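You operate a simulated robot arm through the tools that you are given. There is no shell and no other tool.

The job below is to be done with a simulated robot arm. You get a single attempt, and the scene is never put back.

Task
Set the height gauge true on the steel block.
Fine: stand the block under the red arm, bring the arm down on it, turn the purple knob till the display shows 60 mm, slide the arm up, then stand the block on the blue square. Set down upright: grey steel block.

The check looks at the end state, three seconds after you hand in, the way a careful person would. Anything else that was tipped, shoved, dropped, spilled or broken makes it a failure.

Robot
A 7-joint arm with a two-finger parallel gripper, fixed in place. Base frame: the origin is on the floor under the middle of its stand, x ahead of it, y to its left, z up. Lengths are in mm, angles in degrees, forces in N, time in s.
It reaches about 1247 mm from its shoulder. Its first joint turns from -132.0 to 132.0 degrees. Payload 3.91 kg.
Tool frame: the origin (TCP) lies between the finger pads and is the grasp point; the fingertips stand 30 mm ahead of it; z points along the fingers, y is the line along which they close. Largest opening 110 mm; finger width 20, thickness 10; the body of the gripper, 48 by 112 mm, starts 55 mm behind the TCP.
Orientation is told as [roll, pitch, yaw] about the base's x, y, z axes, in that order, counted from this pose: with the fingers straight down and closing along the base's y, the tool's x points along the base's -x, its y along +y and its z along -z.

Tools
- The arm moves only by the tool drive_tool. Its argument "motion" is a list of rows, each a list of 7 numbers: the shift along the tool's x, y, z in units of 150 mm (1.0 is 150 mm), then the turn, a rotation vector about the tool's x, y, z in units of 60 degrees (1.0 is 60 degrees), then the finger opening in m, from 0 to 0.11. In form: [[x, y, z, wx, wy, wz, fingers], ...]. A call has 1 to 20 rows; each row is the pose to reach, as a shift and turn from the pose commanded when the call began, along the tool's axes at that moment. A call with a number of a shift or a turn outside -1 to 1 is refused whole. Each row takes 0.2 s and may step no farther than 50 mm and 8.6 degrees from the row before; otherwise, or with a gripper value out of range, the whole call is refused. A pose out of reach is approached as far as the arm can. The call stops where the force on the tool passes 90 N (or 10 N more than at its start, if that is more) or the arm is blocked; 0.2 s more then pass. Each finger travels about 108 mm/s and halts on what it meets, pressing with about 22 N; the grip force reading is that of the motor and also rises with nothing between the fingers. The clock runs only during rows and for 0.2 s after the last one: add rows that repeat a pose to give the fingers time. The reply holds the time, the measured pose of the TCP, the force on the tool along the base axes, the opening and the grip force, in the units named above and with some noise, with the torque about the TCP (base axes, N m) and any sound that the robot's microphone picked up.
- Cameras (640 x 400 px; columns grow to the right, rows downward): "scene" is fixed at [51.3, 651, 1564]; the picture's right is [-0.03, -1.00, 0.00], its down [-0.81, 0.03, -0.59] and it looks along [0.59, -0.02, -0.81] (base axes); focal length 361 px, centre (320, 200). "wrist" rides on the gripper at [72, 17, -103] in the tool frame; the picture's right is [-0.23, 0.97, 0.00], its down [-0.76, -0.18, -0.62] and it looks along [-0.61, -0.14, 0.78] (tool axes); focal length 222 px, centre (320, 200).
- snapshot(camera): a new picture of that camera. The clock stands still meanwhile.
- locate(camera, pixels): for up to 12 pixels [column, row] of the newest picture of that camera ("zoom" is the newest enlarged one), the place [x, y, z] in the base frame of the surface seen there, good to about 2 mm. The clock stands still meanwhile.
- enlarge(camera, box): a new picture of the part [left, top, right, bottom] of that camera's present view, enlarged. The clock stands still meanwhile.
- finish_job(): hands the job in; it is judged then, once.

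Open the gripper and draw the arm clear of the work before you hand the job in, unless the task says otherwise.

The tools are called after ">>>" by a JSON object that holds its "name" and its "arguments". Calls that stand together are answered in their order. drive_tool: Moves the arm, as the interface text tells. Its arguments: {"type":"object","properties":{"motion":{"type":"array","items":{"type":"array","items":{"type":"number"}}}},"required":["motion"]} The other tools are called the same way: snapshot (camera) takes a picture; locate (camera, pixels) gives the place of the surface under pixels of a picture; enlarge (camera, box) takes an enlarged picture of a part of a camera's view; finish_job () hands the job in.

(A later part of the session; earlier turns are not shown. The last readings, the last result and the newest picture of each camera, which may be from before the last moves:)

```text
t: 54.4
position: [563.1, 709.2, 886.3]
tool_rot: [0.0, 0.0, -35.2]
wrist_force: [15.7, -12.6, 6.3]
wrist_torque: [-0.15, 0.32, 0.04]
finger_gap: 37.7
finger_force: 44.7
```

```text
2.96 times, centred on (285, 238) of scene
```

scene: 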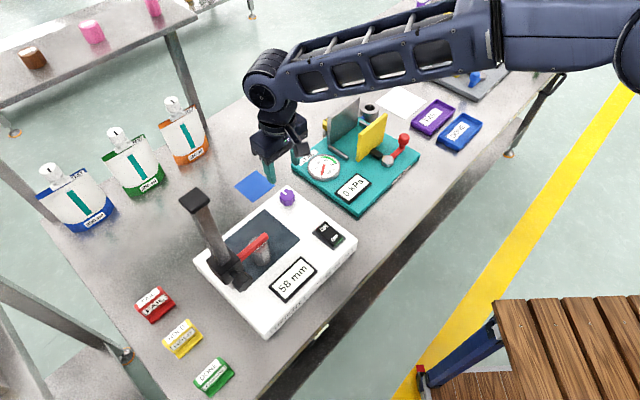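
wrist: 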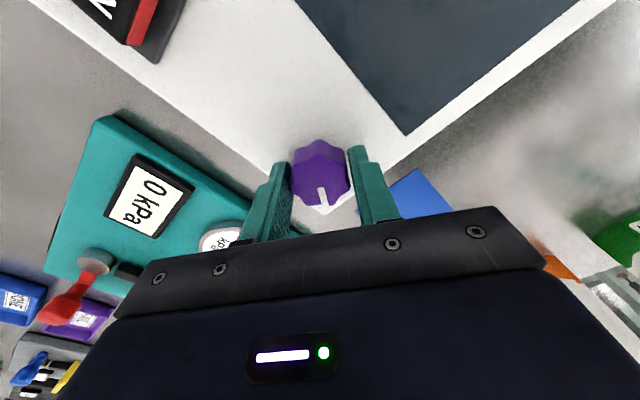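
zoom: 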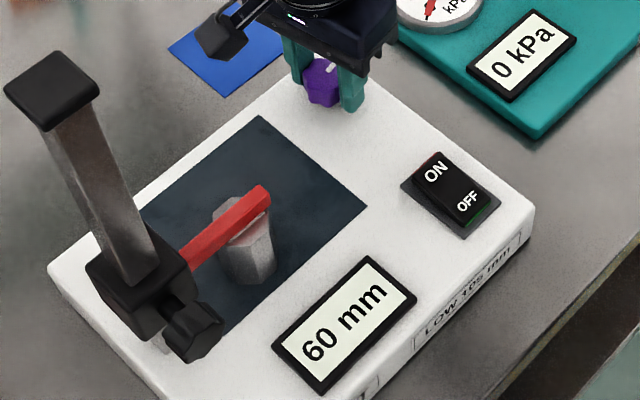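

The display reads 60 mm at mid-band. I'll release the purple knob slowly and rise straight up.

>>> {"name": "drive_tool", "arguments": {"motion": [[0, 0, 0, 0, 0, 0, 0.04], [0, 0, 0, 0, 0, 0, 0.045], [0, 0, 0, 0, 0, 0, 0.052], [0, 0, 0, 0, 0, 0, 0.06], [0, 0, 0, 0, 0, 0, 0.06], [0, 0, -0.1, 0, 0, 0, 0.06], [0, 0, -0.3, 0, 0, 0, 0.06], [0, 0, -0.5, 0, 0, 0, 0.06], [0, 0, -0.75, 0, 0, 0, 0.06], [0, 0, -1.0, 0, 0, 0, 0.06]]}}

>>> {"name": "enlarge", "arguments": {"camera": "scene", "box": [200, 160, 350, 305]}}

>>> {"name": "snapshot", "arguments": {"camera": "scene"}}

```text
t: 56.6
position: [562.7, 711.1, 1036.8]
tool_rot: [-0.1, 0.1, -35.2]
wrist_force: [1.0, 0.8, -1.2]
wrist_torque: [-0.02, 0.04, -0.01]
finger_gap: 60.3
finger_force: 0.0
```

```text
2.76 times, centred on (275, 232) of scene
```

zoom: 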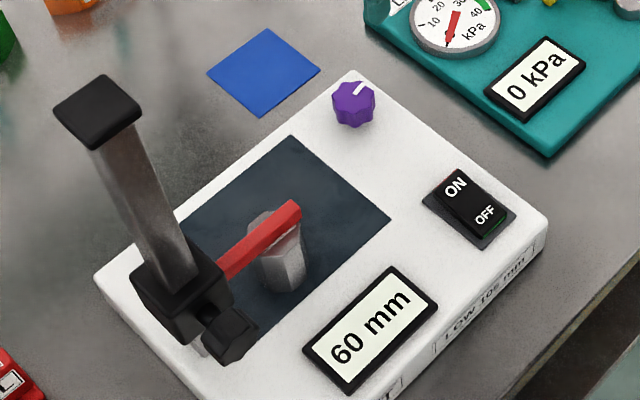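

```text
taken
```

scene: 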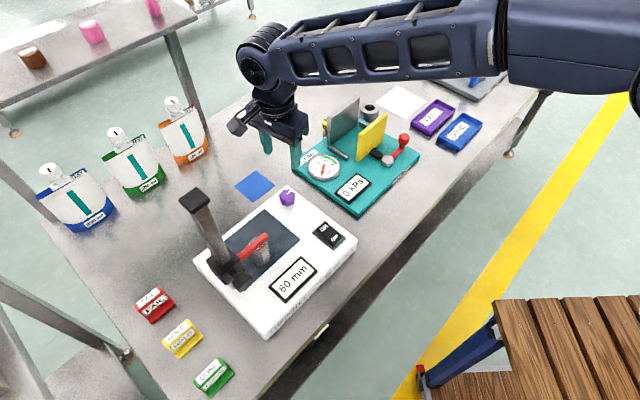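

Arm on block, display 60 mm, knob released cleanly. Now I return to the black knob to slide the arm up: first swing the tool back toward yaw 45° while retreating.

>>> {"name": "drive_tool", "arguments": {"motion": [[0.023, -0.131, -0.084, 0, 0, -0.133, 0.06], [0.045, -0.263, -0.168, 0, 0, -0.267, 0.06], [0.068, -0.394, -0.252, 0, 0, -0.4, 0.06], [0.09, -0.526, -0.336, 0, 0, -0.533, 0.06], [0.113, -0.657, -0.42, 0, 0, -0.667, 0.06]]}}

>>> {"name": "drive_tool", "arguments": {"motion": [[0.165, -0.026, 0, 0, 0, -0.112, 0.06], [0.33, -0.053, 0, 0, 0, -0.223, 0.06], [0.495, -0.079, 0, 0, 0, -0.335, 0.06], [0.66, -0.105, 0, 0, 0, -0.447, 0.06], [0.825, -0.132, 0, 0, 0, -0.558, 0.06], [0.99, -0.158, 0, 0, 0, -0.67, 0.06]]}}

```text
t: 57.8
position: [490.9, 638.8, 1098.9]
tool_rot: [0.0, 0.0, 5.0]
wrist_force: [0.5, -0.4, 0.1]
wrist_torque: [-0.07, 0.02, 0.02]
finger_gap: 60.1
finger_force: 0.0
```

```text
t: 59.2
position: [343.9, 603.7, 1099.1]
tool_rot: [0.0, -0.1, 45.1]
wrist_force: [0.1, -0.8, -0.1]
wrist_torque: [-0.01, 0.02, 0.01]
finger_gap: 59.9
finger_force: 0.0
```

Back at the earlier waypoint. I'll tilt to 45° and shift left to the pre-grasp for the black knob.

>>> {"name": "drive_tool", "arguments": {"motion": [[0.001, 0.157, 0.055, 0, -0.125, 0, 0.06], [0.002, 0.314, 0.109, 0, -0.25, 0, 0.06], [0.003, 0.472, 0.164, 0, -0.375, 0, 0.06], [0.005, 0.629, 0.218, 0, -0.5, 0, 0.06], [0.006, 0.786, 0.273, 0, -0.625, 0, 0.06], [0.007, 0.943, 0.327, 0, -0.75, 0, 0.06]]}}

>>> {"name": "snapshot", "arguments": {"camera": "wrist"}}

>>> {"name": "snapshot", "arguments": {"camera": "scene"}}

```text
t: 60.6
position: [245.5, 702.9, 1050.9]
tool_rot: [0.1, -45.1, 44.9]
wrist_force: [2.0, 0.6, 0.1]
wrist_torque: [-0.01, 0.05, 0.0]
finger_gap: 60.2
finger_force: 0.0
```

```text
taken
```

wrist: 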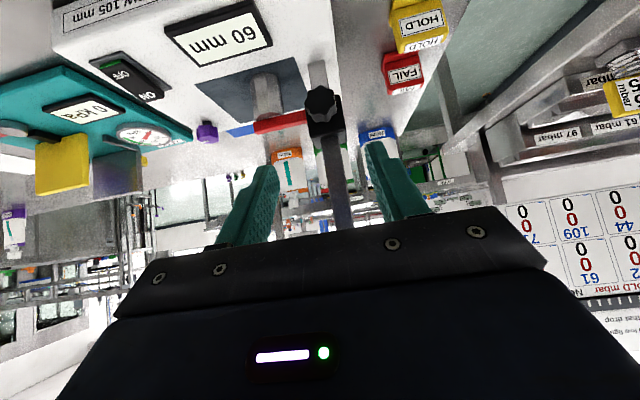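

```text
taken
```

scene: 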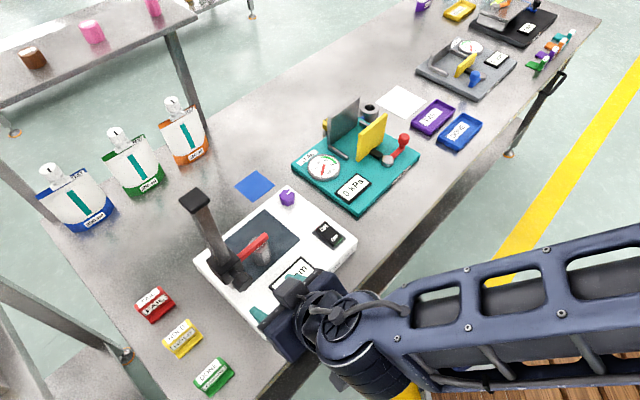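

The pose matches the earlier retreat point; the display shows 60 mm and the knob is at (320,103) in the wrist view. I'll advance along the tool axis to straddle the knob again.

>>> {"name": "drive_tool", "arguments": {"motion": [[0.002, 0.011, 0.14, 0, 0, 0, 0.06], [0.004, 0.011, 0.28, 0, 0, 0, 0.06], [0.006, 0.011, 0.42, 0, 0, 0, 0.06], [0.008, 0.011, 0.56, 0, 0, 0, 0.06], [0.01, 0.011, 0.7, 0, 0, 0, 0.06], [0.012, 0.011, 0.84, 0, 0, 0, 0.06], [0.013, 0.011, 0.94, 0, 0, 0, 0.06], [0.013, 0.011, 0.993, 0, 0, 0, 0.06], [0.013, 0.011, 0.993, 0, 0, 0, 0.06]]}}

>>> {"name": "snapshot", "arguments": {"camera": "wrist"}}

```text
t: 62.6
position: [315.7, 776.9, 943.6]
tool_rot: [0.0, -45.0, 44.9]
wrist_force: [0.6, 0.3, -0.4]
wrist_torque: [0.03, 0.0, 0.02]
finger_gap: 60.0
finger_force: 0.1
```

```text
taken
```

wrist: 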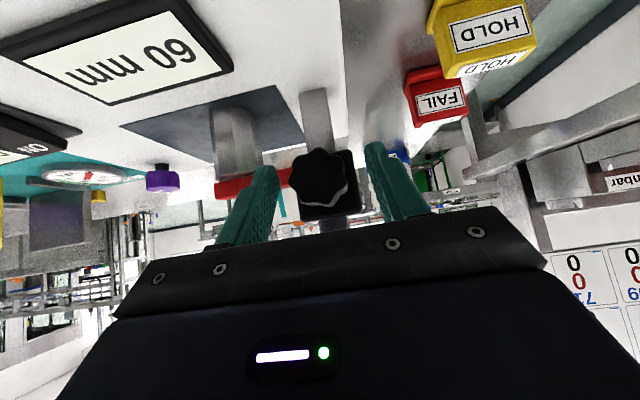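

Knob centred between the fingers, display 60 mm. I'll shift 1 mm right (as found earlier) and close gently.

>>> {"name": "drive_tool", "arguments": {"motion": [[0, -0.008, 0, 0, 0, 0, 0.052], [0, -0.008, 0, 0, 0, 0, 0.046], [0, -0.008, 0, 0, 0, 0, 0.042], [0, -0.008, 0, 0, 0, 0, 0.038], [0, -0.008, 0, 0, 0, 0, 0.034], [0, -0.008, 0, 0, 0, 0, 0.03], [0, -0.008, 0, 0, 0, 0, 0.025], [0, -0.008, 0, 0, 0, 0, 0.025]]}}

>>> {"name": "snapshot", "arguments": {"camera": "wrist"}}

```text
t: 64.4
position: [316.6, 778.2, 944.0]
tool_rot: [-0.1, -45.1, 45.0]
wrist_force: [-2.2, 6.5, -0.2]
wrist_torque: [0.14, -0.02, 0.05]
finger_gap: 35.4
finger_force: 44.9
```

```text
taken
```

wrist: 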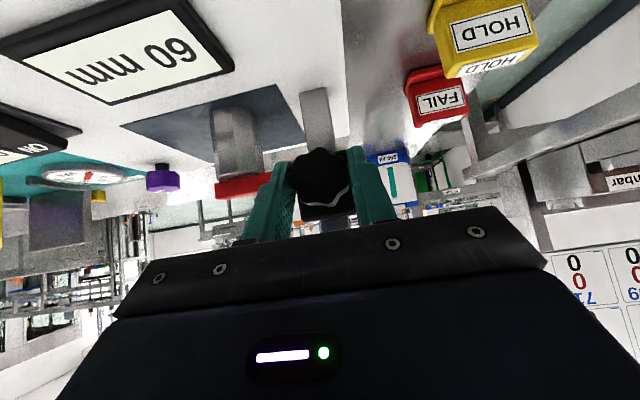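

Gripped with almost no side force. As a sanity check I'll press down 1.5 mm to confirm the arm is on the block (force should rise, display stay 60).

>>> {"name": "drive_tool", "arguments": {"motion": [[0.0035, 0, 0.0035, 0, 0, 0, 0.025], [0.007, 0, 0.007, 0, 0, 0, 0.025], [0.007, 0, 0.007, 0, 0, 0, 0.025]]}}

>>> {"name": "snapshot", "arguments": {"camera": "wrist"}}

```text
t: 65.2
position: [315.8, 775.8, 944.3]
tool_rot: [0.2, -45.1, 44.9]
wrist_force: [-6.6, 6.3, 19.1]
wrist_torque: [0.03, 0.39, -0.06]
finger_gap: 35.3
finger_force: 44.4
```

```text
taken
```

wrist: 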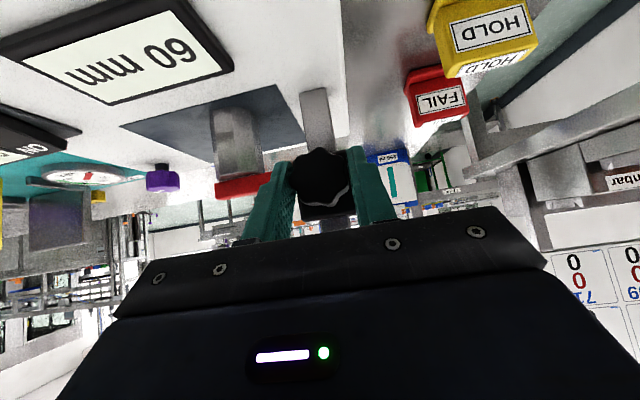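

Force rose to 19 N with the display fixed at 60 mm, so the setting is true on the block. Now I'll slide the arm up about 156 mm.

>>> {"name": "drive_tool", "arguments": {"motion": [[-0.02, 0, -0.02, 0, 0, 0, 0.025], [-0.06, 0, -0.06, 0, 0, 0, 0.025], [-0.12, 0, -0.12, 0, 0, 0, 0.025], [-0.18, 0, -0.18, 0, 0, 0, 0.025], [-0.24, 0, -0.24, 0, 0, 0, 0.025], [-0.3, 0, -0.3, 0, 0, 0, 0.025], [-0.36, 0, -0.36, 0, 0, 0, 0.025], [-0.42, 0, -0.42, 0, 0, 0, 0.025], [-0.48, 0, -0.48, 0, 0, 0, 0.025], [-0.54, 0, -0.54, 0, 0, 0, 0.025], [-0.6, 0, -0.6, 0, 0, 0, 0.025], [-0.66, 0, -0.66, 0, 0, 0, 0.025], [-0.71, 0, -0.71, 0, 0, 0, 0.025], [-0.74, 0, -0.74, 0, 0, 0, 0.025], [-0.74, 0, -0.74, 0, 0, 0, 0.025]]}}

>>> {"name": "snapshot", "arguments": {"camera": "wrist"}}

>>> {"name": "snapshot", "arguments": {"camera": "scene"}}

```text
t: 68.4
position: [315.8, 776.5, 1099.5]
tool_rot: [0.0, -44.9, 45.1]
wrist_force: [-14.3, 2.7, -0.5]
wrist_torque: [-0.31, 0.37, 0.09]
finger_gap: 35.2
finger_force: 45.0
```

```text
taken
```

wrist: 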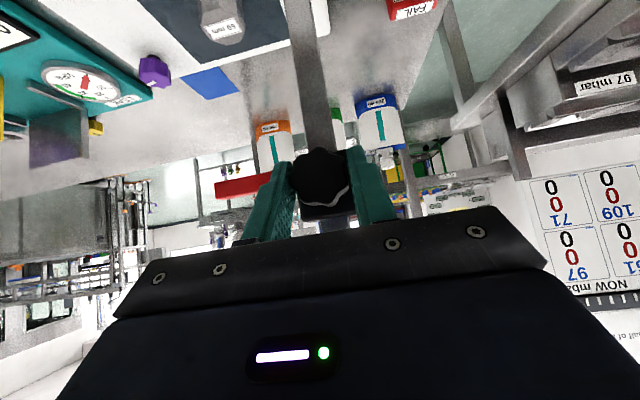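

```text
taken
```

scene: 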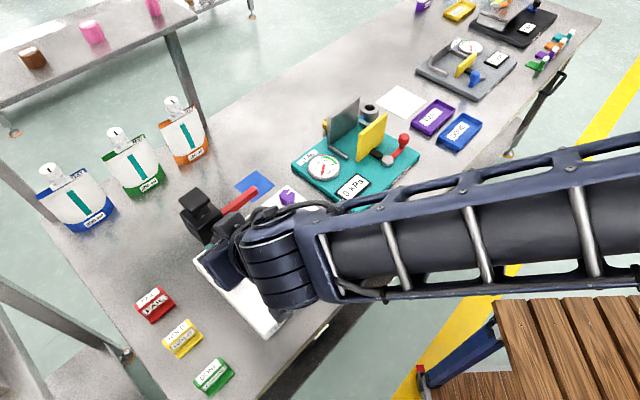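

The arm is up (red arm at (235,200) in scene). I'll lift the last ~12 mm to bring it back to where it began, then release.

>>> {"name": "drive_tool", "arguments": {"motion": [[-0.028, 0, -0.028, 0, 0, 0, 0.025], [-0.056, 0, -0.056, 0, 0, 0, 0.025], [-0.056, 0, -0.056, 0, 0, 0, 0.025]]}}

>>> {"name": "drive_tool", "arguments": {"motion": [[0, 0, 0, 0, 0, 0, 0.037], [0, 0, 0, 0, 0, 0, 0.042], [0, 0, 0, 0, 0, 0, 0.05], [0, 0, 0, 0, 0, 0, 0.06], [0, 0, 0, 0, 0, 0, 0.06]]}}

>>> {"name": "snapshot", "arguments": {"camera": "wrist"}}

>>> {"name": "locate", "arguments": {"camera": "scene", "pixels": [[240, 200], [248, 193]]}}

```text
t: 69.2
position: [317.5, 776.7, 1111.5]
tool_rot: [0.1, -45.0, 45.0]
wrist_force: [-15.5, 4.1, -3.2]
wrist_torque: [0.11, 0.31, 0.05]
finger_gap: 35.4
finger_force: 45.2
```

```text
t: 70.4
position: [318.2, 777.1, 1111.7]
tool_rot: [0.0, -45.0, 44.9]
wrist_force: [0.3, 0.2, -0.6]
wrist_torque: [0.01, 0.03, -0.01]
finger_gap: 60.1
finger_force: 0.0
```

```text
taken
```

wrist: 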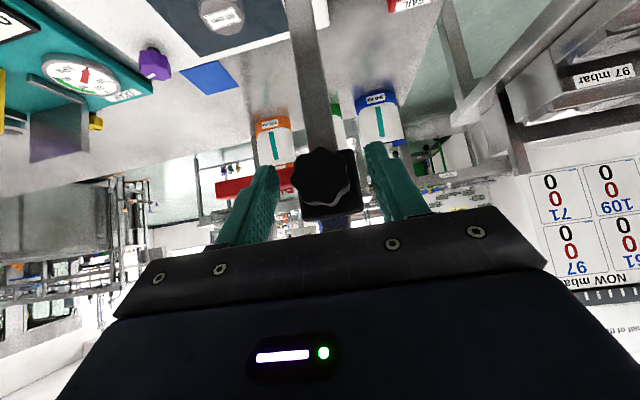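

```text
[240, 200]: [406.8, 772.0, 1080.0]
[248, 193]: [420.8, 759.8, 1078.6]
```

The carriage stays up on release. I'll retreat along the tool axis, then move right and down toward the block.

>>> {"name": "drive_tool", "arguments": {"motion": [[0, 0, -0.1, 0, 0, 0, 0.06], [0, 0, -0.25, 0, 0, 0, 0.06], [0, 0, -0.4, 0, 0, 0, 0.06], [0, 0, -0.55, 0, 0, 0, 0.06], [0, 0, -0.633, 0, 0, 0, 0.06]]}}

>>> {"name": "drive_tool", "arguments": {"motion": [[0.085, -0.105, 0.085, 0, 0, 0, 0.06], [0.17, -0.21, 0.17, 0, 0, 0, 0.06], [0.255, -0.315, 0.255, 0, 0, 0, 0.06], [0.34, -0.42, 0.34, 0, 0, 0, 0.06], [0.424, -0.523, 0.424, 0, 0, 0, 0.06]]}}

>>> {"name": "drive_tool", "arguments": {"motion": [[0.067, 0, 0.122, 0, 0, 0, 0.06], [0.134, 0, 0.243, 0, 0, 0, 0.06], [0.201, 0, 0.365, 0, 0, 0, 0.06], [0.268, 0, 0.486, 0, 0, 0, 0.06], [0.335, 0, 0.608, 0, 0, 0, 0.06]]}}

>>> {"name": "snapshot", "arguments": {"camera": "wrist"}}

>>> {"name": "snapshot", "arguments": {"camera": "scene"}}

```text
t: 71.6
position: [269.4, 728.9, 1177.6]
tool_rot: [0.1, -45.0, 45.0]
wrist_force: [-0.3, -0.3, 0.5]
wrist_torque: [0.02, -0.02, -0.01]
finger_gap: 60.0
finger_force: 0.0
```

```text
t: 72.8
position: [326.1, 674.7, 1087.9]
tool_rot: [-0.1, -45.0, 45.0]
wrist_force: [0.8, -0.6, -0.3]
wrist_torque: [0.0, -0.03, -0.01]
finger_gap: 60.0
finger_force: 0.0
```

```text
t: 74.0
position: [345.8, 692.6, 988.3]
tool_rot: [0.1, -45.0, 45.0]
wrist_force: [-0.4, -0.4, 0.3]
wrist_torque: [-0.01, -0.01, 0.03]
finger_gap: 59.8
finger_force: 0.1
```

```text
taken
```

wrist: 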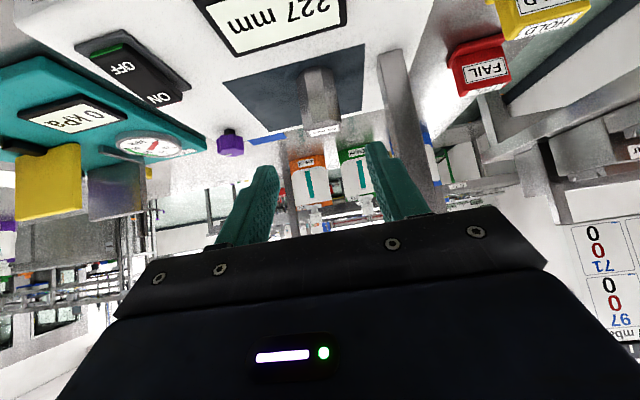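

```text
taken
```

scene: 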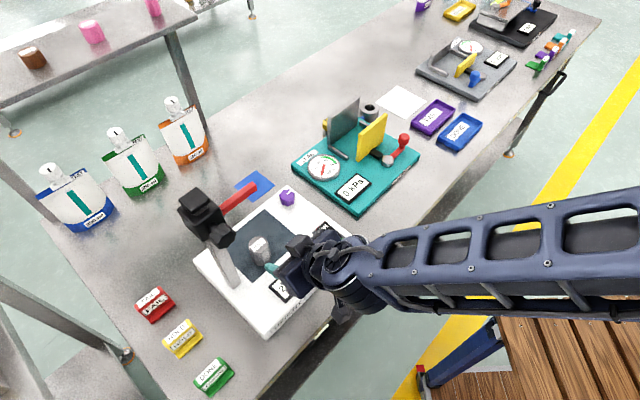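

Display shows 227 mm with the arm up, and the block stands at scene (260,248). I'll re-verify the block's position before gripping.

>>> {"name": "enlarge", "arguments": {"camera": "scene", "box": [230, 220, 290, 275]}}

>>> {"name": "locate", "arguments": {"camera": "zoom", "pixels": [[310, 165], [265, 135], [310, 110], [370, 125], [390, 165], [350, 215], [285, 215], [245, 175], [340, 115]]}}

```text
7.27 times, centred on (260, 248) of scene
```

zoom: 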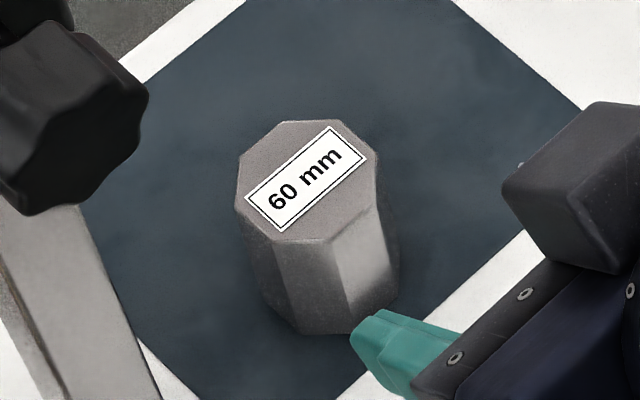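

```text
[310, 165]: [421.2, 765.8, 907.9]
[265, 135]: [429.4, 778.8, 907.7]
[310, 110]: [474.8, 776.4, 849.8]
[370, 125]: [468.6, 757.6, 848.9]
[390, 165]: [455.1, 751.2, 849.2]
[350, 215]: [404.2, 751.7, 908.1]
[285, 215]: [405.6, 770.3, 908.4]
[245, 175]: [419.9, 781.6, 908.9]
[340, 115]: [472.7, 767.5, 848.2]
```

The block is centred near (416.6,766.5), top z≈908. I'll advance to straddle it with the same 45° tilt, checking before closing.

>>> {"name": "drive_tool", "arguments": {"motion": [[-0.002, 0.011, 0.14, 0, 0, 0, 0.06], [-0.004, 0.011, 0.28, 0, 0, 0, 0.06], [-0.006, 0.011, 0.42, 0, 0, 0, 0.06], [-0.008, 0.011, 0.56, 0, 0, 0, 0.06], [-0.01, 0.011, 0.68, 0, 0, 0, 0.06], [-0.012, 0.011, 0.8, 0, 0, 0, 0.06], [-0.013, 0.011, 0.9, 0, 0, 0, 0.06], [-0.0137, 0.011, 0.9595, 0, 0, 0, 0.06], [-0.0137, 0.011, 0.9595, 0, 0, 0, 0.06]]}}

>>> {"name": "snapshot", "arguments": {"camera": "wrist"}}

>>> {"name": "enlarge", "arguments": {"camera": "scene", "box": [170, 165, 330, 290]}}

```text
t: 76.0
position: [418.0, 769.2, 888.0]
tool_rot: [0.0, -45.0, 45.0]
wrist_force: [0.0, 0.8, -0.3]
wrist_torque: [-0.03, 0.02, -0.04]
finger_gap: 60.0
finger_force: 0.0
```

```text
taken
```

wrist: 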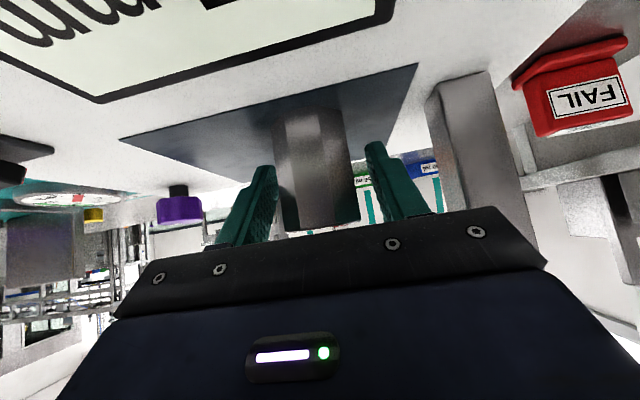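

```text
3.20 times, centred on (250, 228) of scene
```

zoom: 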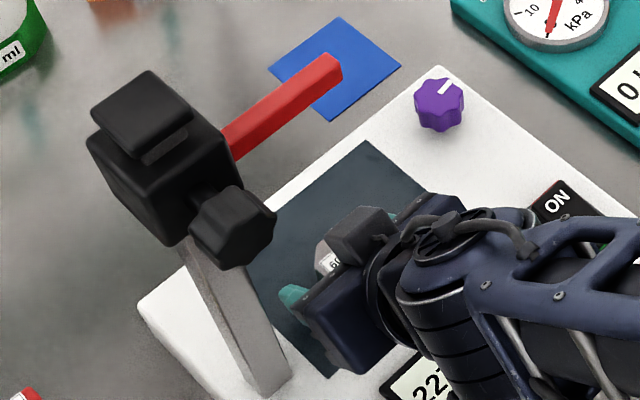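

Block at (315,165) sits centred between the fingers. I'll close gently.

>>> {"name": "drive_tool", "arguments": {"motion": [[0, -0.004, 0, 0, 0, 0, 0.052], [0, -0.004, 0, 0, 0, 0, 0.047], [0, -0.004, 0, 0, 0, 0, 0.043], [0, -0.004, 0, 0, 0, 0, 0.04], [0, -0.004, 0, 0, 0, 0, 0.036], [0, -0.004, 0, 0, 0, 0, 0.03], [0, -0.004, 0, 0, 0, 0, 0.03]]}}

>>> {"name": "drive_tool", "arguments": {"motion": [[-0.01, 0, -0.01, 0, 0, 0, 0.03], [-0.03, 0, -0.03, 0, 0, 0, 0.03], [-0.05, 0, -0.05, 0, 0, 0, 0.03], [-0.071, 0, -0.071, 0, 0, 0, 0.03], [-0.071, 0, -0.071, 0, 0, 0, 0.03]]}}

>>> {"name": "snapshot", "arguments": {"camera": "wrist"}}

```text
t: 77.6
position: [419.9, 767.9, 887.8]
tool_rot: [0.0, -45.0, 45.0]
wrist_force: [-0.7, 1.3, -0.4]
wrist_torque: [-0.04, -0.03, -0.01]
finger_gap: 39.8
finger_force: 21.9
```

```text
t: 78.8
position: [418.7, 769.7, 902.7]
tool_rot: [0.0, -45.0, 45.0]
wrist_force: [-0.2, -0.1, -5.1]
wrist_torque: [0.05, -0.03, 0.01]
finger_gap: 40.0
finger_force: 21.2
```

```text
taken
```

wrist: 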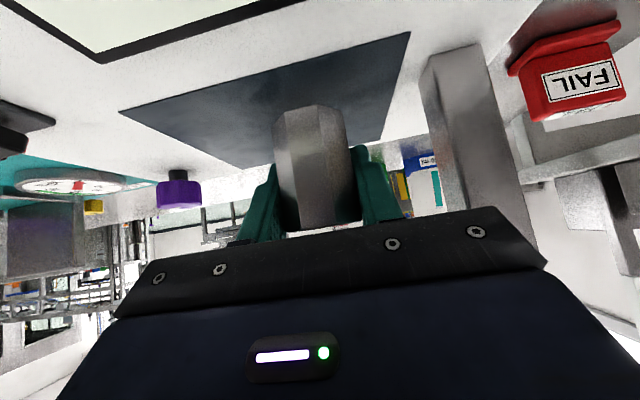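

Block lifted 15 mm with full weight and upright. Since the blue square lies behind the purple knob, a tilted tool would foul the knob there; I'll carry the block back to its original free spot and regrip it vertically. First I back out from under the arm.

>>> {"name": "drive_tool", "arguments": {"motion": [[0.0613, 0, -0.1273, 0, 0, 0, 0.03], [0.1179, 0, -0.2593, 0, 0, 0, 0.03], [0.179, 0, -0.3866, 0, 0, 0, 0.03], [0.2546, 0, -0.4998, 0, 0, 0, 0.03], [0.33, 0, -0.613, 0, 0, 0, 0.03], [0.4196, 0, -0.7025, 0, 0, 0, 0.03]]}}

>>> {"name": "snapshot", "arguments": {"camera": "wrist"}}

```text
t: 80.2
position: [334.6, 684.4, 933.7]
tool_rot: [0.0, -44.9, 45.0]
wrist_force: [0.8, -0.1, -5.8]
wrist_torque: [0.05, -0.01, 0.07]
finger_gap: 39.4
finger_force: 22.2
```

```text
taken
```

wrist: 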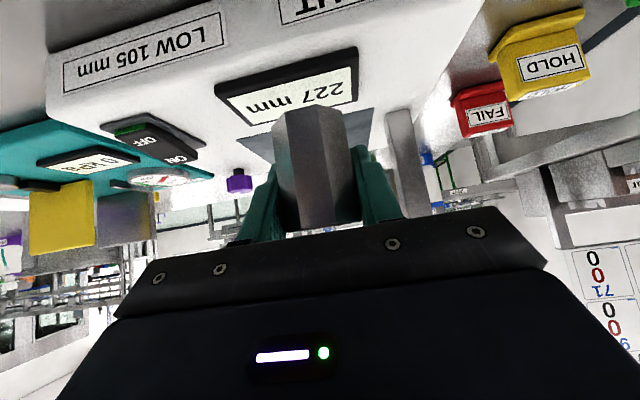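

Clear of the arm; display shows 227 mm. I carry the block right toward its original free spot.

>>> {"name": "drive_tool", "arguments": {"motion": [[0, -0.1, 0, 0, 0, 0, 0.03], [0, -0.25, 0, 0, 0, 0, 0.03], [0, -0.4, 0, 0, 0, 0, 0.03], [0, -0.55, 0, 0, 0, 0, 0.03], [0, -0.7, 0, 0, 0, 0, 0.03], [0, -0.85, 0, 0, 0, 0, 0.03], [0, -1.0, 0, 0, 0, 0, 0.03]]}}

>>> {"name": "drive_tool", "arguments": {"motion": [[0, -0.12, 0, 0, 0, 0, 0.03], [0, -0.26, 0, 0, 0, 0, 0.03], [0, -0.4, 0, 0, 0, 0, 0.03], [0, -0.5, 0, 0, 0, 0, 0.03], [0, -0.55, 0, 0, 0, 0, 0.03], [0, -0.55, 0, 0, 0, 0, 0.03]]}}

>>> {"name": "snapshot", "arguments": {"camera": "wrist"}}

>>> {"name": "snapshot", "arguments": {"camera": "scene"}}

```text
t: 81.8
position: [440.3, 577.9, 932.9]
tool_rot: [0.0, -44.9, 45.1]
wrist_force: [-1.3, 0.0, -6.7]
wrist_torque: [0.03, -0.03, -0.02]
finger_gap: 39.7
finger_force: 22.0
```

```text
t: 83.2
position: [500.0, 518.6, 933.0]
tool_rot: [0.1, -45.0, 45.0]
wrist_force: [0.1, 0.0, -5.5]
wrist_torque: [0.02, -0.02, 0.0]
finger_gap: 39.9
finger_force: 21.4
```

```text
taken
```

wrist: 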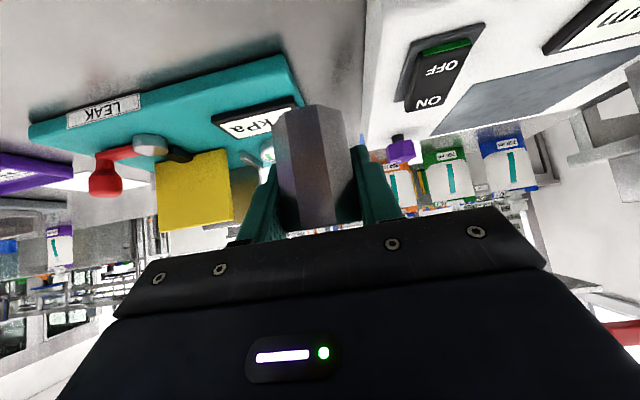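

```text
taken
```

scene: 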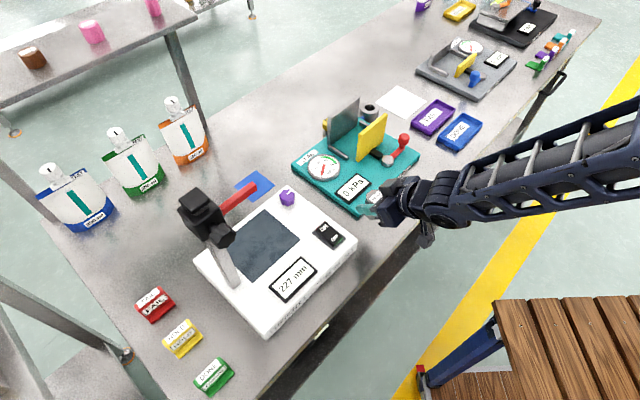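

The block is above its original area (display now 227 mm at (293,278)). I'll lower it 88 mm, then creep to contact.

>>> {"name": "drive_tool", "arguments": {"motion": [[0.07, 0, 0.07, 0, 0, 0, 0.03], [0.15, 0, 0.15, 0, 0, 0, 0.03], [0.23, 0, 0.23, 0, 0, 0, 0.03], [0.31, 0, 0.31, 0, 0, 0, 0.03], [0.37, 0, 0.37, 0, 0, 0, 0.03], [0.415, 0, 0.415, 0, 0, 0, 0.03], [0.415, 0, 0.415, 0, 0, 0, 0.03]]}}

>>> {"name": "drive_tool", "arguments": {"motion": [[0.01, 0, 0.01, 0, 0, 0, 0.03], [0.01, 0, 0.01, 0, 0, 0, 0.03]]}}

```text
t: 84.8
position: [499.0, 519.0, 845.2]
tool_rot: [0.1, -44.9, 44.9]
wrist_force: [0.6, -0.1, -5.5]
wrist_torque: [0.02, 0.0, 0.03]
finger_gap: 39.9
finger_force: 21.7
```

```text
t: 85.4
position: [498.5, 519.4, 842.2]
tool_rot: [0.1, -45.0, 45.0]
wrist_force: [0.4, -0.4, -5.8]
wrist_torque: [0.04, -0.01, 0.01]
finger_gap: 39.9
finger_force: 22.1
```

Not touching yet (-5.8 N); continuing in 1 mm steps.

>>> {"name": "drive_tool", "arguments": {"motion": [[0.0047, 0, 0.0047, 0, 0, 0, 0.03], [0.0095, 0, 0.0095, 0, 0, 0, 0.03], [0.0095, 0, 0.0095, 0, 0, 0, 0.03]]}}

>>> {"name": "drive_tool", "arguments": {"motion": [[0.0047, 0, 0.0047, 0, 0, 0, 0.03], [0.0047, 0, 0.0047, 0, 0, 0, 0.03]]}}

```text
t: 86.2
position: [498.3, 518.5, 840.9]
tool_rot: [0.0, -45.1, 44.9]
wrist_force: [0.7, 0.3, -6.5]
wrist_torque: [0.04, 0.02, -0.01]
finger_gap: 39.6
finger_force: 21.9
```

```text
t: 86.8
position: [498.7, 518.2, 839.2]
tool_rot: [0.0, -45.0, 45.1]
wrist_force: [-1.0, -0.6, -5.2]
wrist_torque: [0.03, -0.02, 0.01]
finger_gap: 39.8
finger_force: 22.0
```

Still hanging freely; two more 1 mm steps.

>>> {"name": "drive_tool", "arguments": {"motion": [[0.0047, 0, 0.0047, 0, 0, 0, 0.03], [0.0047, 0, 0.0047, 0, 0, 0, 0.03]]}}

>>> {"name": "drive_tool", "arguments": {"motion": [[0.003, 0, 0.003, 0, 0, 0, 0.03], [0.003, 0, 0.003, 0, 0, 0, 0.03]]}}

```text
t: 87.4
position: [499.6, 518.9, 839.4]
tool_rot: [-0.1, -45.0, 45.1]
wrist_force: [0.0, -0.6, -6.3]
wrist_torque: [-0.02, 0.01, -0.03]
finger_gap: 40.0
finger_force: 21.5
```

```text
t: 88.0
position: [498.7, 518.6, 837.7]
tool_rot: [0.0, -45.0, 45.0]
wrist_force: [0.2, -0.4, -3.2]
wrist_torque: [0.02, -0.01, -0.02]
finger_gap: 39.9
finger_force: 22.5
```

Force begins to unload (-3.2 N): just touching. One more half-millimetre, then I release.

>>> {"name": "drive_tool", "arguments": {"motion": [[0.003, 0, 0.003, 0, 0, 0, 0.03], [0.003, 0, 0.003, 0, 0, 0, 0.03]]}}

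>>> {"name": "drive_tool", "arguments": {"motion": [[0, 0, 0, 0, 0, 0, 0.042], [0, 0, 0, 0, 0, 0, 0.046], [0, 0, 0, 0, 0, 0, 0.05], [0, 0, 0, 0, 0, 0, 0.058], [0, 0, 0, 0, 0, 0, 0.058]]}}

>>> {"name": "snapshot", "arguments": {"camera": "wrist"}}

```text
t: 88.6
position: [498.1, 519.0, 838.3]
tool_rot: [0.0, -45.0, 45.0]
wrist_force: [0.0, -0.1, 5.0]
wrist_torque: [-0.23, 0.11, 0.01]
finger_gap: 39.7
finger_force: 21.4
```

```text
t: 89.8
position: [499.9, 517.1, 837.8]
tool_rot: [0.0, -45.0, 44.9]
wrist_force: [0.5, 0.4, 0.3]
wrist_torque: [0.0, 0.03, 0.02]
finger_gap: 58.0
finger_force: 0.0
```

```text
taken
```

wrist: 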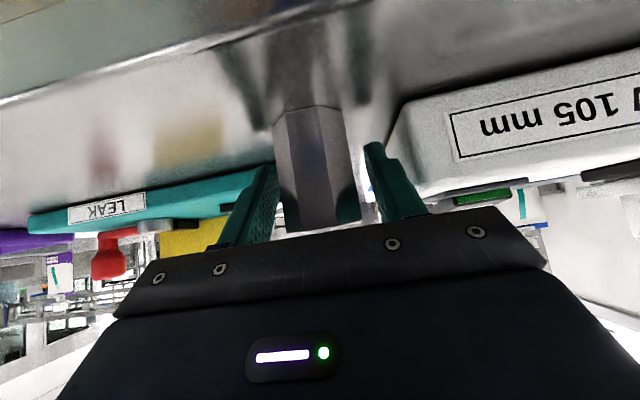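

The block stands free between the open fingers. I'll retreat along the tool axis and look.

>>> {"name": "drive_tool", "arguments": {"motion": [[0, 0, -0.1, 0, 0, 0, 0.058], [0, 0, -0.25, 0, 0, 0, 0.058], [0, 0, -0.4, 0, 0, 0, 0.058], [0, 0, -0.55, 0, 0, 0, 0.058], [0, 0, -0.7, 0, 0, 0, 0.058], [0, 0, -0.85, 0, 0, 0, 0.058], [0, 0, -1.0, 0, 0, 0, 0.058]]}}

>>> {"name": "enlarge", "arguments": {"camera": "scene", "box": [340, 200, 410, 255]}}

>>> {"name": "snapshot", "arguments": {"camera": "scene"}}

```text
t: 91.4
position: [424.1, 443.6, 942.9]
tool_rot: [0.1, -45.0, 45.0]
wrist_force: [-0.4, 0.0, -0.9]
wrist_torque: [-0.04, 0.02, 0.02]
finger_gap: 57.8
finger_force: 0.0
```

```text
7.27 times, centred on (375, 228) of scene
```

zoom: 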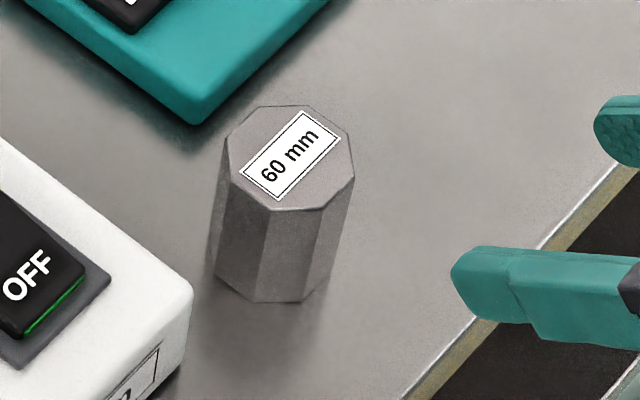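

```text
taken
```

scene: 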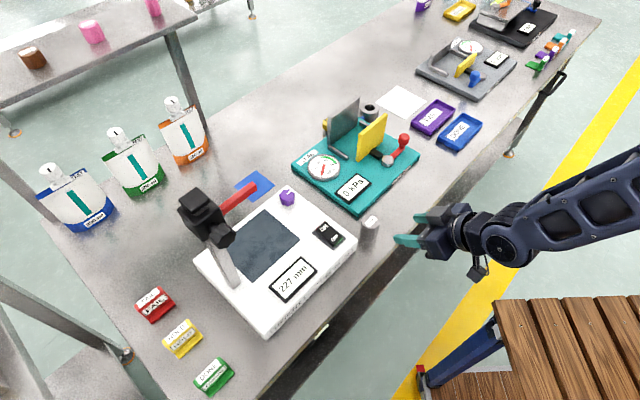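

I'll locate the block's top outline in this zoom to get its exact centre for the vertical regrip.

>>> {"name": "locate", "arguments": {"camera": "zoom", "pixels": [[266, 110], [308, 110], [345, 138], [349, 172], [322, 205], [278, 207], [236, 175], [234, 138], [290, 155], [260, 260], [300, 260]]}}

```text
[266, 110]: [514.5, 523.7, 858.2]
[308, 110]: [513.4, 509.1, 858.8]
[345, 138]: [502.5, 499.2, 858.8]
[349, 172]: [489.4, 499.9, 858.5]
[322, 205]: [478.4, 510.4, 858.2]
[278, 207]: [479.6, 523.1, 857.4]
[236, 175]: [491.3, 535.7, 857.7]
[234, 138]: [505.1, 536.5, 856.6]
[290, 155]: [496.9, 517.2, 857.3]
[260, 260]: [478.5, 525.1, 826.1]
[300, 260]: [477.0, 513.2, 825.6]
```

Block centre is (496.8,517.2). I'll bring the tool vertical while moving directly above it at z≈963.

>>> {"name": "drive_tool", "arguments": {"motion": [[-0.097, 0.004, 0.066, 0, 0.125, 0, 0.058], [-0.194, 0.004, 0.131, 0, 0.25, 0, 0.058], [-0.291, 0.004, 0.197, 0, 0.375, 0, 0.058], [-0.388, 0.004, 0.263, 0, 0.5, 0, 0.058], [-0.485, 0.004, 0.328, 0, 0.625, 0, 0.058], [-0.582, 0.004, 0.394, 0, 0.75, 0, 0.058]]}}

>>> {"name": "snapshot", "arguments": {"camera": "wrist"}}

>>> {"name": "enlarge", "arguments": {"camera": "scene", "box": [320, 170, 460, 270]}}

```text
t: 92.8
position: [496.0, 519.5, 964.1]
tool_rot: [0.0, 0.0, 45.1]
wrist_force: [-0.6, -1.2, 0.3]
wrist_torque: [-0.01, -0.03, 0.03]
finger_gap: 58.1
finger_force: 0.1
```

```text
taken
```

wrist: 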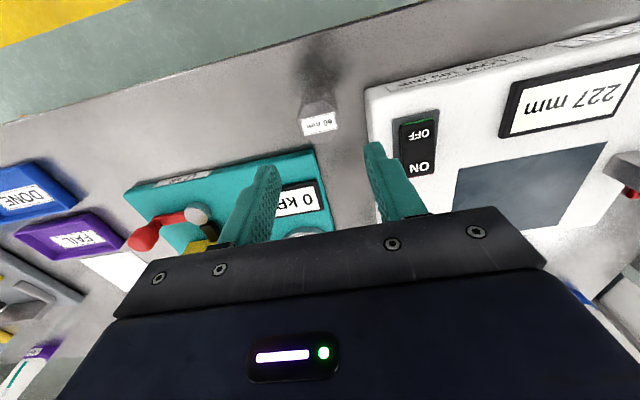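

```text
4.00 times, centred on (390, 220) of scene
```

zoom: 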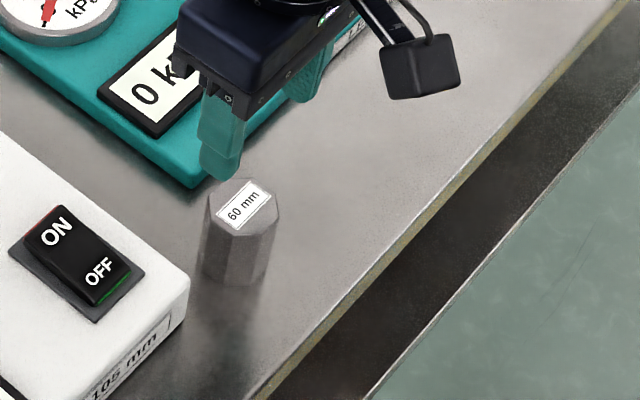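

The tool is above the block (label at (320,122) in the wrist view, consistent with centring within ~1 mm). I'll descend to straddle it.

>>> {"name": "drive_tool", "arguments": {"motion": [[0, -0.004, 0.12, 0, 0, 0, 0.058], [0, -0.004, 0.25, 0, 0, 0, 0.058], [0, -0.004, 0.38, 0, 0, 0, 0.058], [0, -0.004, 0.5, 0, 0, 0, 0.058], [0, -0.004, 0.62, 0, 0, 0, 0.058], [0, -0.004, 0.73, 0, 0, 0, 0.058], [0, -0.004, 0.813, 0, 0, 0, 0.058], [0, -0.004, 0.813, 0, 0, 0, 0.058]]}}

>>> {"name": "snapshot", "arguments": {"camera": "wrist"}}

>>> {"name": "enlarge", "arguments": {"camera": "scene", "box": [320, 170, 460, 270]}}

```text
t: 94.6
position: [496.4, 517.2, 843.3]
tool_rot: [0.0, -0.1, 45.0]
wrist_force: [0.9, 0.4, 0.2]
wrist_torque: [0.01, 0.01, 0.01]
finger_gap: 58.0
finger_force: 0.1
```

```text
taken
```

wrist: 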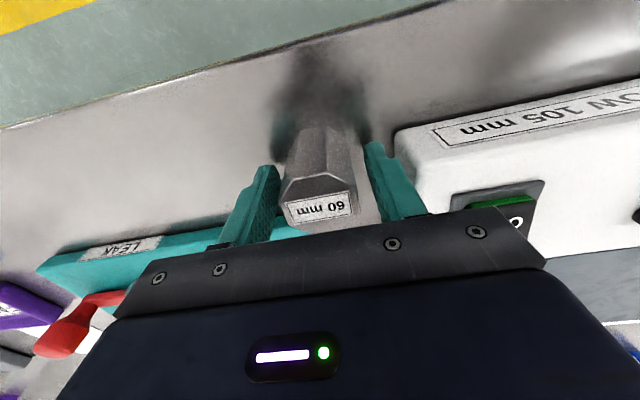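

```text
4.00 times, centred on (390, 220) of scene
```

zoom: 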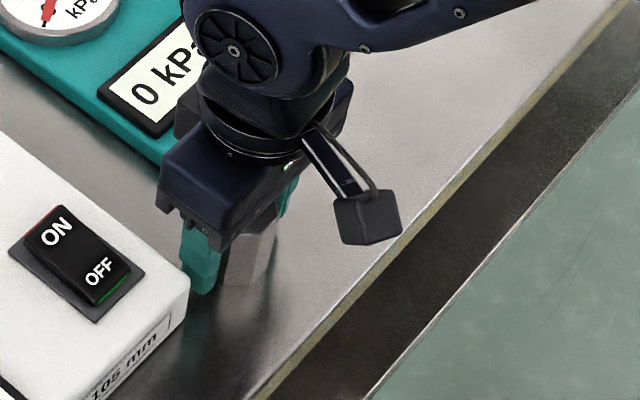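

The block is centred between the fingers. I'll close and lift it straight up.

>>> {"name": "drive_tool", "arguments": {"motion": [[0, 0, 0, 0, 0, 0, 0.05], [0, 0, 0, 0, 0, 0, 0.046], [0, 0, 0, 0, 0, 0, 0.042], [0, 0, 0, 0, 0, 0, 0.038], [0, 0, 0, 0, 0, 0, 0.034], [0, 0, 0, 0, 0, 0, 0.03], [0, 0, 0, 0, 0, 0, 0.03]]}}

>>> {"name": "drive_tool", "arguments": {"motion": [[0, 0, -0.03, 0, 0, 0, 0.03], [0, 0, -0.1, 0, 0, 0, 0.03], [0, 0, -0.22, 0, 0, 0, 0.03], [0, 0, -0.36, 0, 0, 0, 0.03], [0, 0, -0.5, 0, 0, 0, 0.03], [0, 0, -0.64, 0, 0, 0, 0.03], [0, 0, -0.77, 0, 0, 0, 0.03], [0, 0, -0.87, 0, 0, 0, 0.03], [0, 0, -0.87, 0, 0, 0, 0.03]]}}

>>> {"name": "snapshot", "arguments": {"camera": "wrist"}}

>>> {"name": "snapshot", "arguments": {"camera": "scene"}}

```text
t: 96.2
position: [496.4, 517.2, 841.9]
tool_rot: [-0.1, 0.0, 44.9]
wrist_force: [-0.9, 1.6, 0.3]
wrist_torque: [-0.02, -0.01, -0.01]
finger_gap: 40.0
finger_force: 21.7
```

```text
t: 98.2
position: [496.0, 517.0, 972.9]
tool_rot: [0.0, 0.0, 44.9]
wrist_force: [-0.4, 1.0, -6.0]
wrist_torque: [-0.01, 0.02, 0.02]
finger_gap: 39.9
finger_force: 21.7
```

```text
taken
```

wrist: 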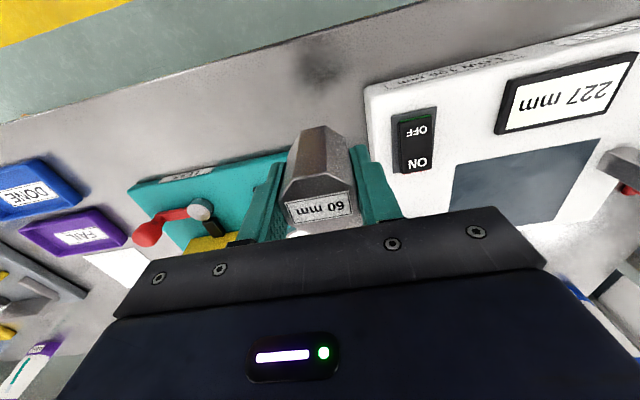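

```text
taken
```

scene: 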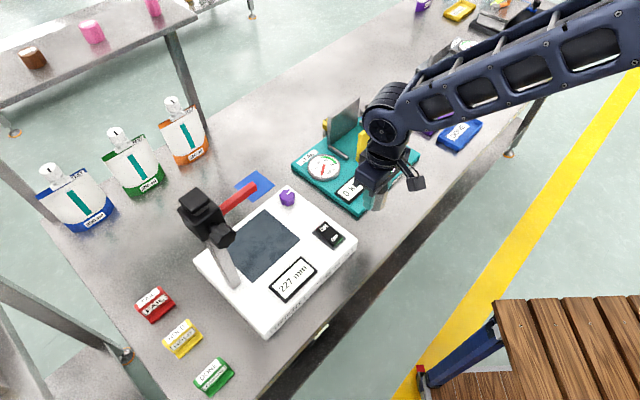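

The block is held (6 N) and upright. I'll travel at this height (block bottom ≈ 928, above the purple knob's 882) toward the blue square at about (663,807).

>>> {"name": "drive_tool", "arguments": {"motion": [[-0.05, 0.05, 0, 0, 0, 0, 0.03], [-0.18, 0.13, 0, 0, 0, 0, 0.03], [-0.35, 0.22, 0, 0, 0, 0, 0.03], [-0.52, 0.3, 0, 0, 0, 0, 0.03], [-0.7, 0.36, 0, 0, 0, 0, 0.03], [-0.87, 0.4, 0, 0, 0, 0, 0.03], [-0.97, 0.42, 0, 0, 0, 0, 0.03]]}}

>>> {"name": "drive_tool", "arguments": {"motion": [[-0.1, 0.03, 0, 0, 0, 0, 0.03], [-0.25, 0.06, 0, 0, 0, 0, 0.03], [-0.42, 0.1, 0, 0, 0, 0, 0.03], [-0.6, 0.13, 0, 0, 0, 0, 0.03], [-0.77, 0.15, 0, 0, 0, 0, 0.03], [-0.9, 0.16, 0, 0, 0, 0, 0.03], [-0.97, 0.16, 0, 0, 0, 0, 0.03], [-0.97, 0.16, 0, 0, 0, 0, 0.03]]}}

>>> {"name": "snapshot", "arguments": {"camera": "scene"}}

>>> {"name": "snapshot", "arguments": {"camera": "wrist"}}

```text
t: 99.8
position: [554.5, 665.6, 973.2]
tool_rot: [0.0, 0.0, 44.9]
wrist_force: [-0.4, 0.2, -5.3]
wrist_torque: [0.0, -0.04, 0.01]
finger_gap: 39.8
finger_force: 22.3
```

```text
t: 101.6
position: [641.2, 785.0, 971.8]
tool_rot: [0.0, 0.1, 45.0]
wrist_force: [0.7, -0.2, -5.3]
wrist_torque: [0.01, 0.02, 0.02]
finger_gap: 40.0
finger_force: 22.2
```

```text
taken
```

scene: 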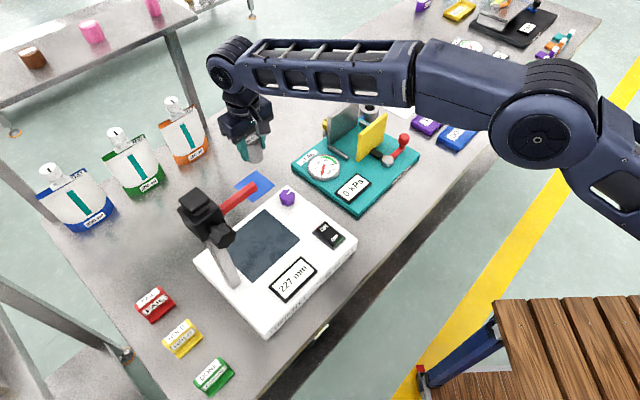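

```text
taken
```

wrist: 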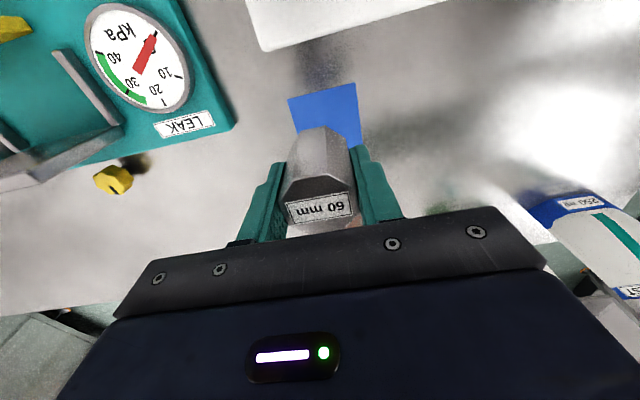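

The block is nearly above the blue square, which shows at (327,115) in the wrist view. I'll locate the square's corners precisely from both cameras.

>>> {"name": "locate", "arguments": {"camera": "wrist", "pixels": [[290, 100], [353, 85], [360, 143], [297, 130], [325, 110]]}}

>>> {"name": "enlarge", "arguments": {"camera": "scene", "box": [220, 130, 300, 215]}}

>>> {"name": "enlarge", "arguments": {"camera": "wrist", "box": [260, 60, 390, 170]}}

```text
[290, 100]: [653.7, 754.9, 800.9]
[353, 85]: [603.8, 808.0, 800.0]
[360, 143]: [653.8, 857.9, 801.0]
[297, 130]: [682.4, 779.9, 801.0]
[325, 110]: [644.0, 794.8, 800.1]
```

```text
4.71 times, centred on (260, 172) of scene
```

zoom: 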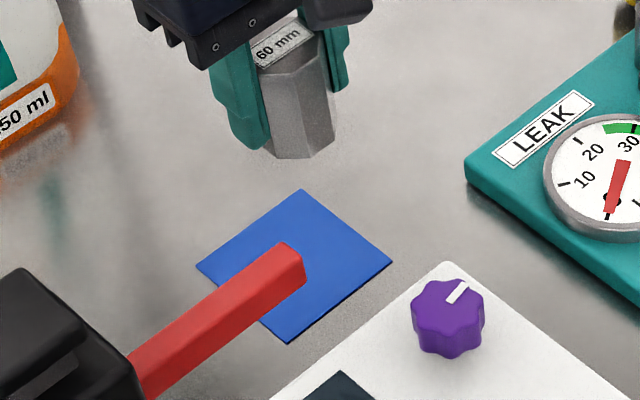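

```text
3.64 times, centred on (325, 115) of wrist
```

zoom: 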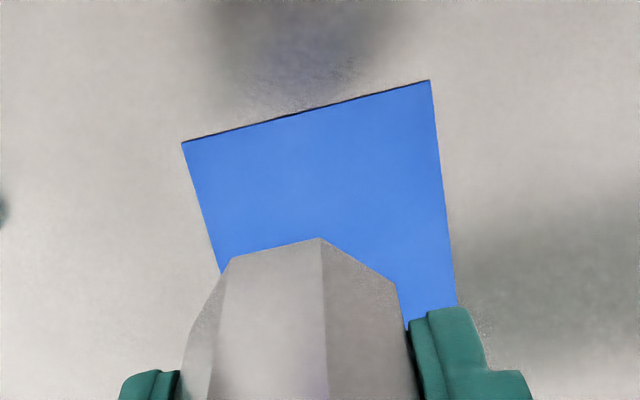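

Corner estimates from the two cameras differ by ~4 mm; I'll take an enlarged scene view and locate the corners directly.

>>> {"name": "enlarge", "arguments": {"camera": "scene", "box": [225, 162, 285, 208]}}

>>> {"name": "locate", "arguments": {"camera": "zoom", "pixels": [[280, 60], [480, 220], [247, 395], [45, 228], [350, 115], [420, 172], [380, 295], [320, 340], [160, 120], [100, 170], [200, 345]]}}

```text
8.70 times, centred on (255, 185) of scene
```

zoom: 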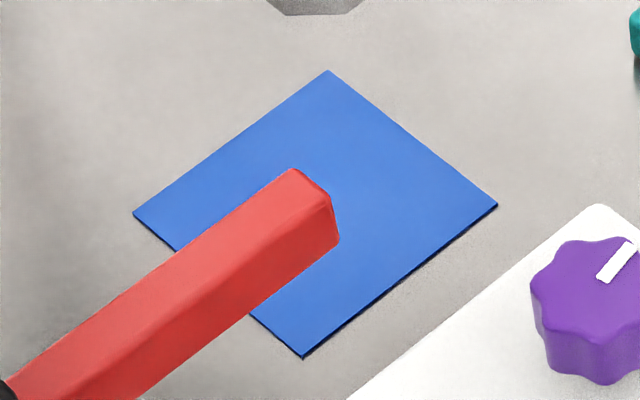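

```text
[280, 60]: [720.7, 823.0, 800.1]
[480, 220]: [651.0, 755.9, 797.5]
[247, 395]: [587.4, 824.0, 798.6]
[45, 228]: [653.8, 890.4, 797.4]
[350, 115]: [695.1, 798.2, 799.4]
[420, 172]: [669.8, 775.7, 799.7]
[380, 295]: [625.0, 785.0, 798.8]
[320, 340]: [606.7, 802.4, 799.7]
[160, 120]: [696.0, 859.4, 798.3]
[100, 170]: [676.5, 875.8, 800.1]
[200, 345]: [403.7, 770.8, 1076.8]
```

Now I locate the actual corners: top (328,73), right (494,205), bottom (302,353), left (137,213).

>>> {"name": "locate", "arguments": {"camera": "zoom", "pixels": [[328, 74], [493, 205], [302, 352], [138, 213], [410, 140], [230, 145], [395, 280]]}}

```text
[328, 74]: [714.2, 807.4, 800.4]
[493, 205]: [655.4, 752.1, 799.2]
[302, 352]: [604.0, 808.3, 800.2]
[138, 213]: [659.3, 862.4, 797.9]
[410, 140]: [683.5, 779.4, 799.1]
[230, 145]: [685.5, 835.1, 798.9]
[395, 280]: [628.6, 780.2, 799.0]
```

The square's centre is about (658.3,807.6), 79 mm across. I'll centre over it and lower to just above the surface.

>>> {"name": "drive_tool", "arguments": {"motion": [[-0.09, 0.012, 0, 0, 0, 0, 0.03], [-0.187, 0.025, 0, 0, 0, 0, 0.03], [-0.187, 0.025, 0.12, 0, 0, 0, 0.03], [-0.187, 0.025, 0.26, 0, 0, 0, 0.03], [-0.187, 0.025, 0.4, 0, 0, 0, 0.03], [-0.187, 0.025, 0.54, 0, 0, 0, 0.03], [-0.187, 0.025, 0.66, 0, 0, 0, 0.03], [-0.187, 0.025, 0.74, 0, 0, 0, 0.03], [-0.187, 0.025, 0.8, 0, 0, 0, 0.03], [-0.187, 0.025, 0.8, 0, 0, 0, 0.03]]}}

>>> {"name": "enlarge", "arguments": {"camera": "scene", "box": [215, 130, 315, 215]}}

>>> {"name": "snapshot", "arguments": {"camera": "wrist"}}

```text
t: 103.8
position: [658.1, 807.1, 851.9]
tool_rot: [0.1, 0.0, 44.9]
wrist_force: [0.8, -0.3, -6.6]
wrist_torque: [-0.01, 0.0, -0.01]
finger_gap: 39.6
finger_force: 22.1
```

```text
4.71 times, centred on (265, 172) of scene
```

zoom: 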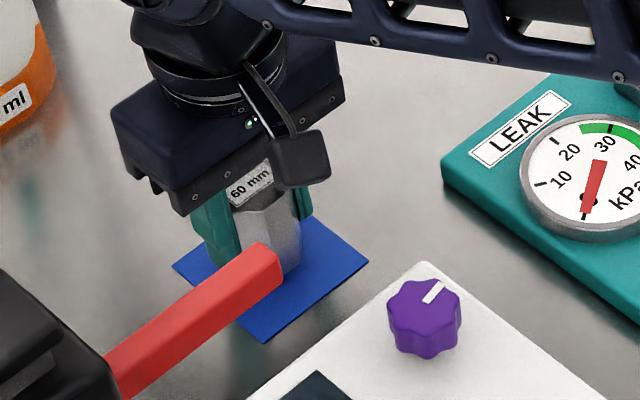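

```text
taken
```

wrist: 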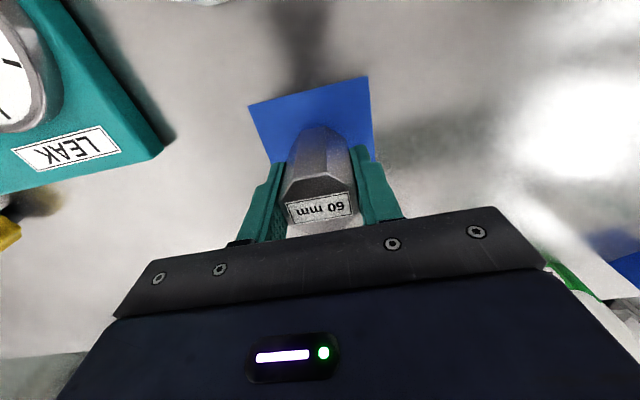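

The block hovers over the middle of the blue square. I'll lower 6 mm and then creep.

>>> {"name": "drive_tool", "arguments": {"motion": [[0, 0, 0.02, 0, 0, 0, 0.03], [0, 0, 0.04, 0, 0, 0, 0.03], [0, 0, 0.04, 0, 0, 0, 0.03]]}}

>>> {"name": "drive_tool", "arguments": {"motion": [[0, 0, 0.007, 0, 0, 0, 0.03], [0, 0, 0.007, 0, 0, 0, 0.03]]}}

```text
t: 104.6
position: [659.0, 806.7, 846.5]
tool_rot: [0.0, 0.0, 45.1]
wrist_force: [0.2, 0.2, -5.5]
wrist_torque: [0.0, 0.02, 0.0]
finger_gap: 40.1
finger_force: 21.6
```

```text
t: 105.2
position: [658.4, 808.4, 844.9]
tool_rot: [0.0, 0.0, 45.1]
wrist_force: [0.6, -0.5, -4.2]
wrist_torque: [0.02, -0.02, 0.0]
finger_gap: 39.5
finger_force: 21.3
```

The weight is still mostly on the gripper; continuing in 0.7 mm steps.

>>> {"name": "drive_tool", "arguments": {"motion": [[0, 0, 0.005, 0, 0, 0, 0.03], [0, 0, 0.005, 0, 0, 0, 0.03]]}}

>>> {"name": "drive_tool", "arguments": {"motion": [[0, 0, 0.004, 0, 0, 0, 0.03], [0, 0, 0.004, 0, 0, 0, 0.03]]}}

```text
t: 105.8
position: [659.6, 807.1, 843.3]
tool_rot: [0.1, 0.0, 44.9]
wrist_force: [-0.7, 0.8, -6.0]
wrist_torque: [0.0, -0.01, 0.03]
finger_gap: 39.9
finger_force: 21.8
```

```text
t: 106.4
position: [658.5, 808.0, 843.1]
tool_rot: [0.0, 0.0, 45.0]
wrist_force: [0.2, -0.2, -5.5]
wrist_torque: [-0.02, 0.03, 0.0]
finger_gap: 40.0
finger_force: 21.7
```

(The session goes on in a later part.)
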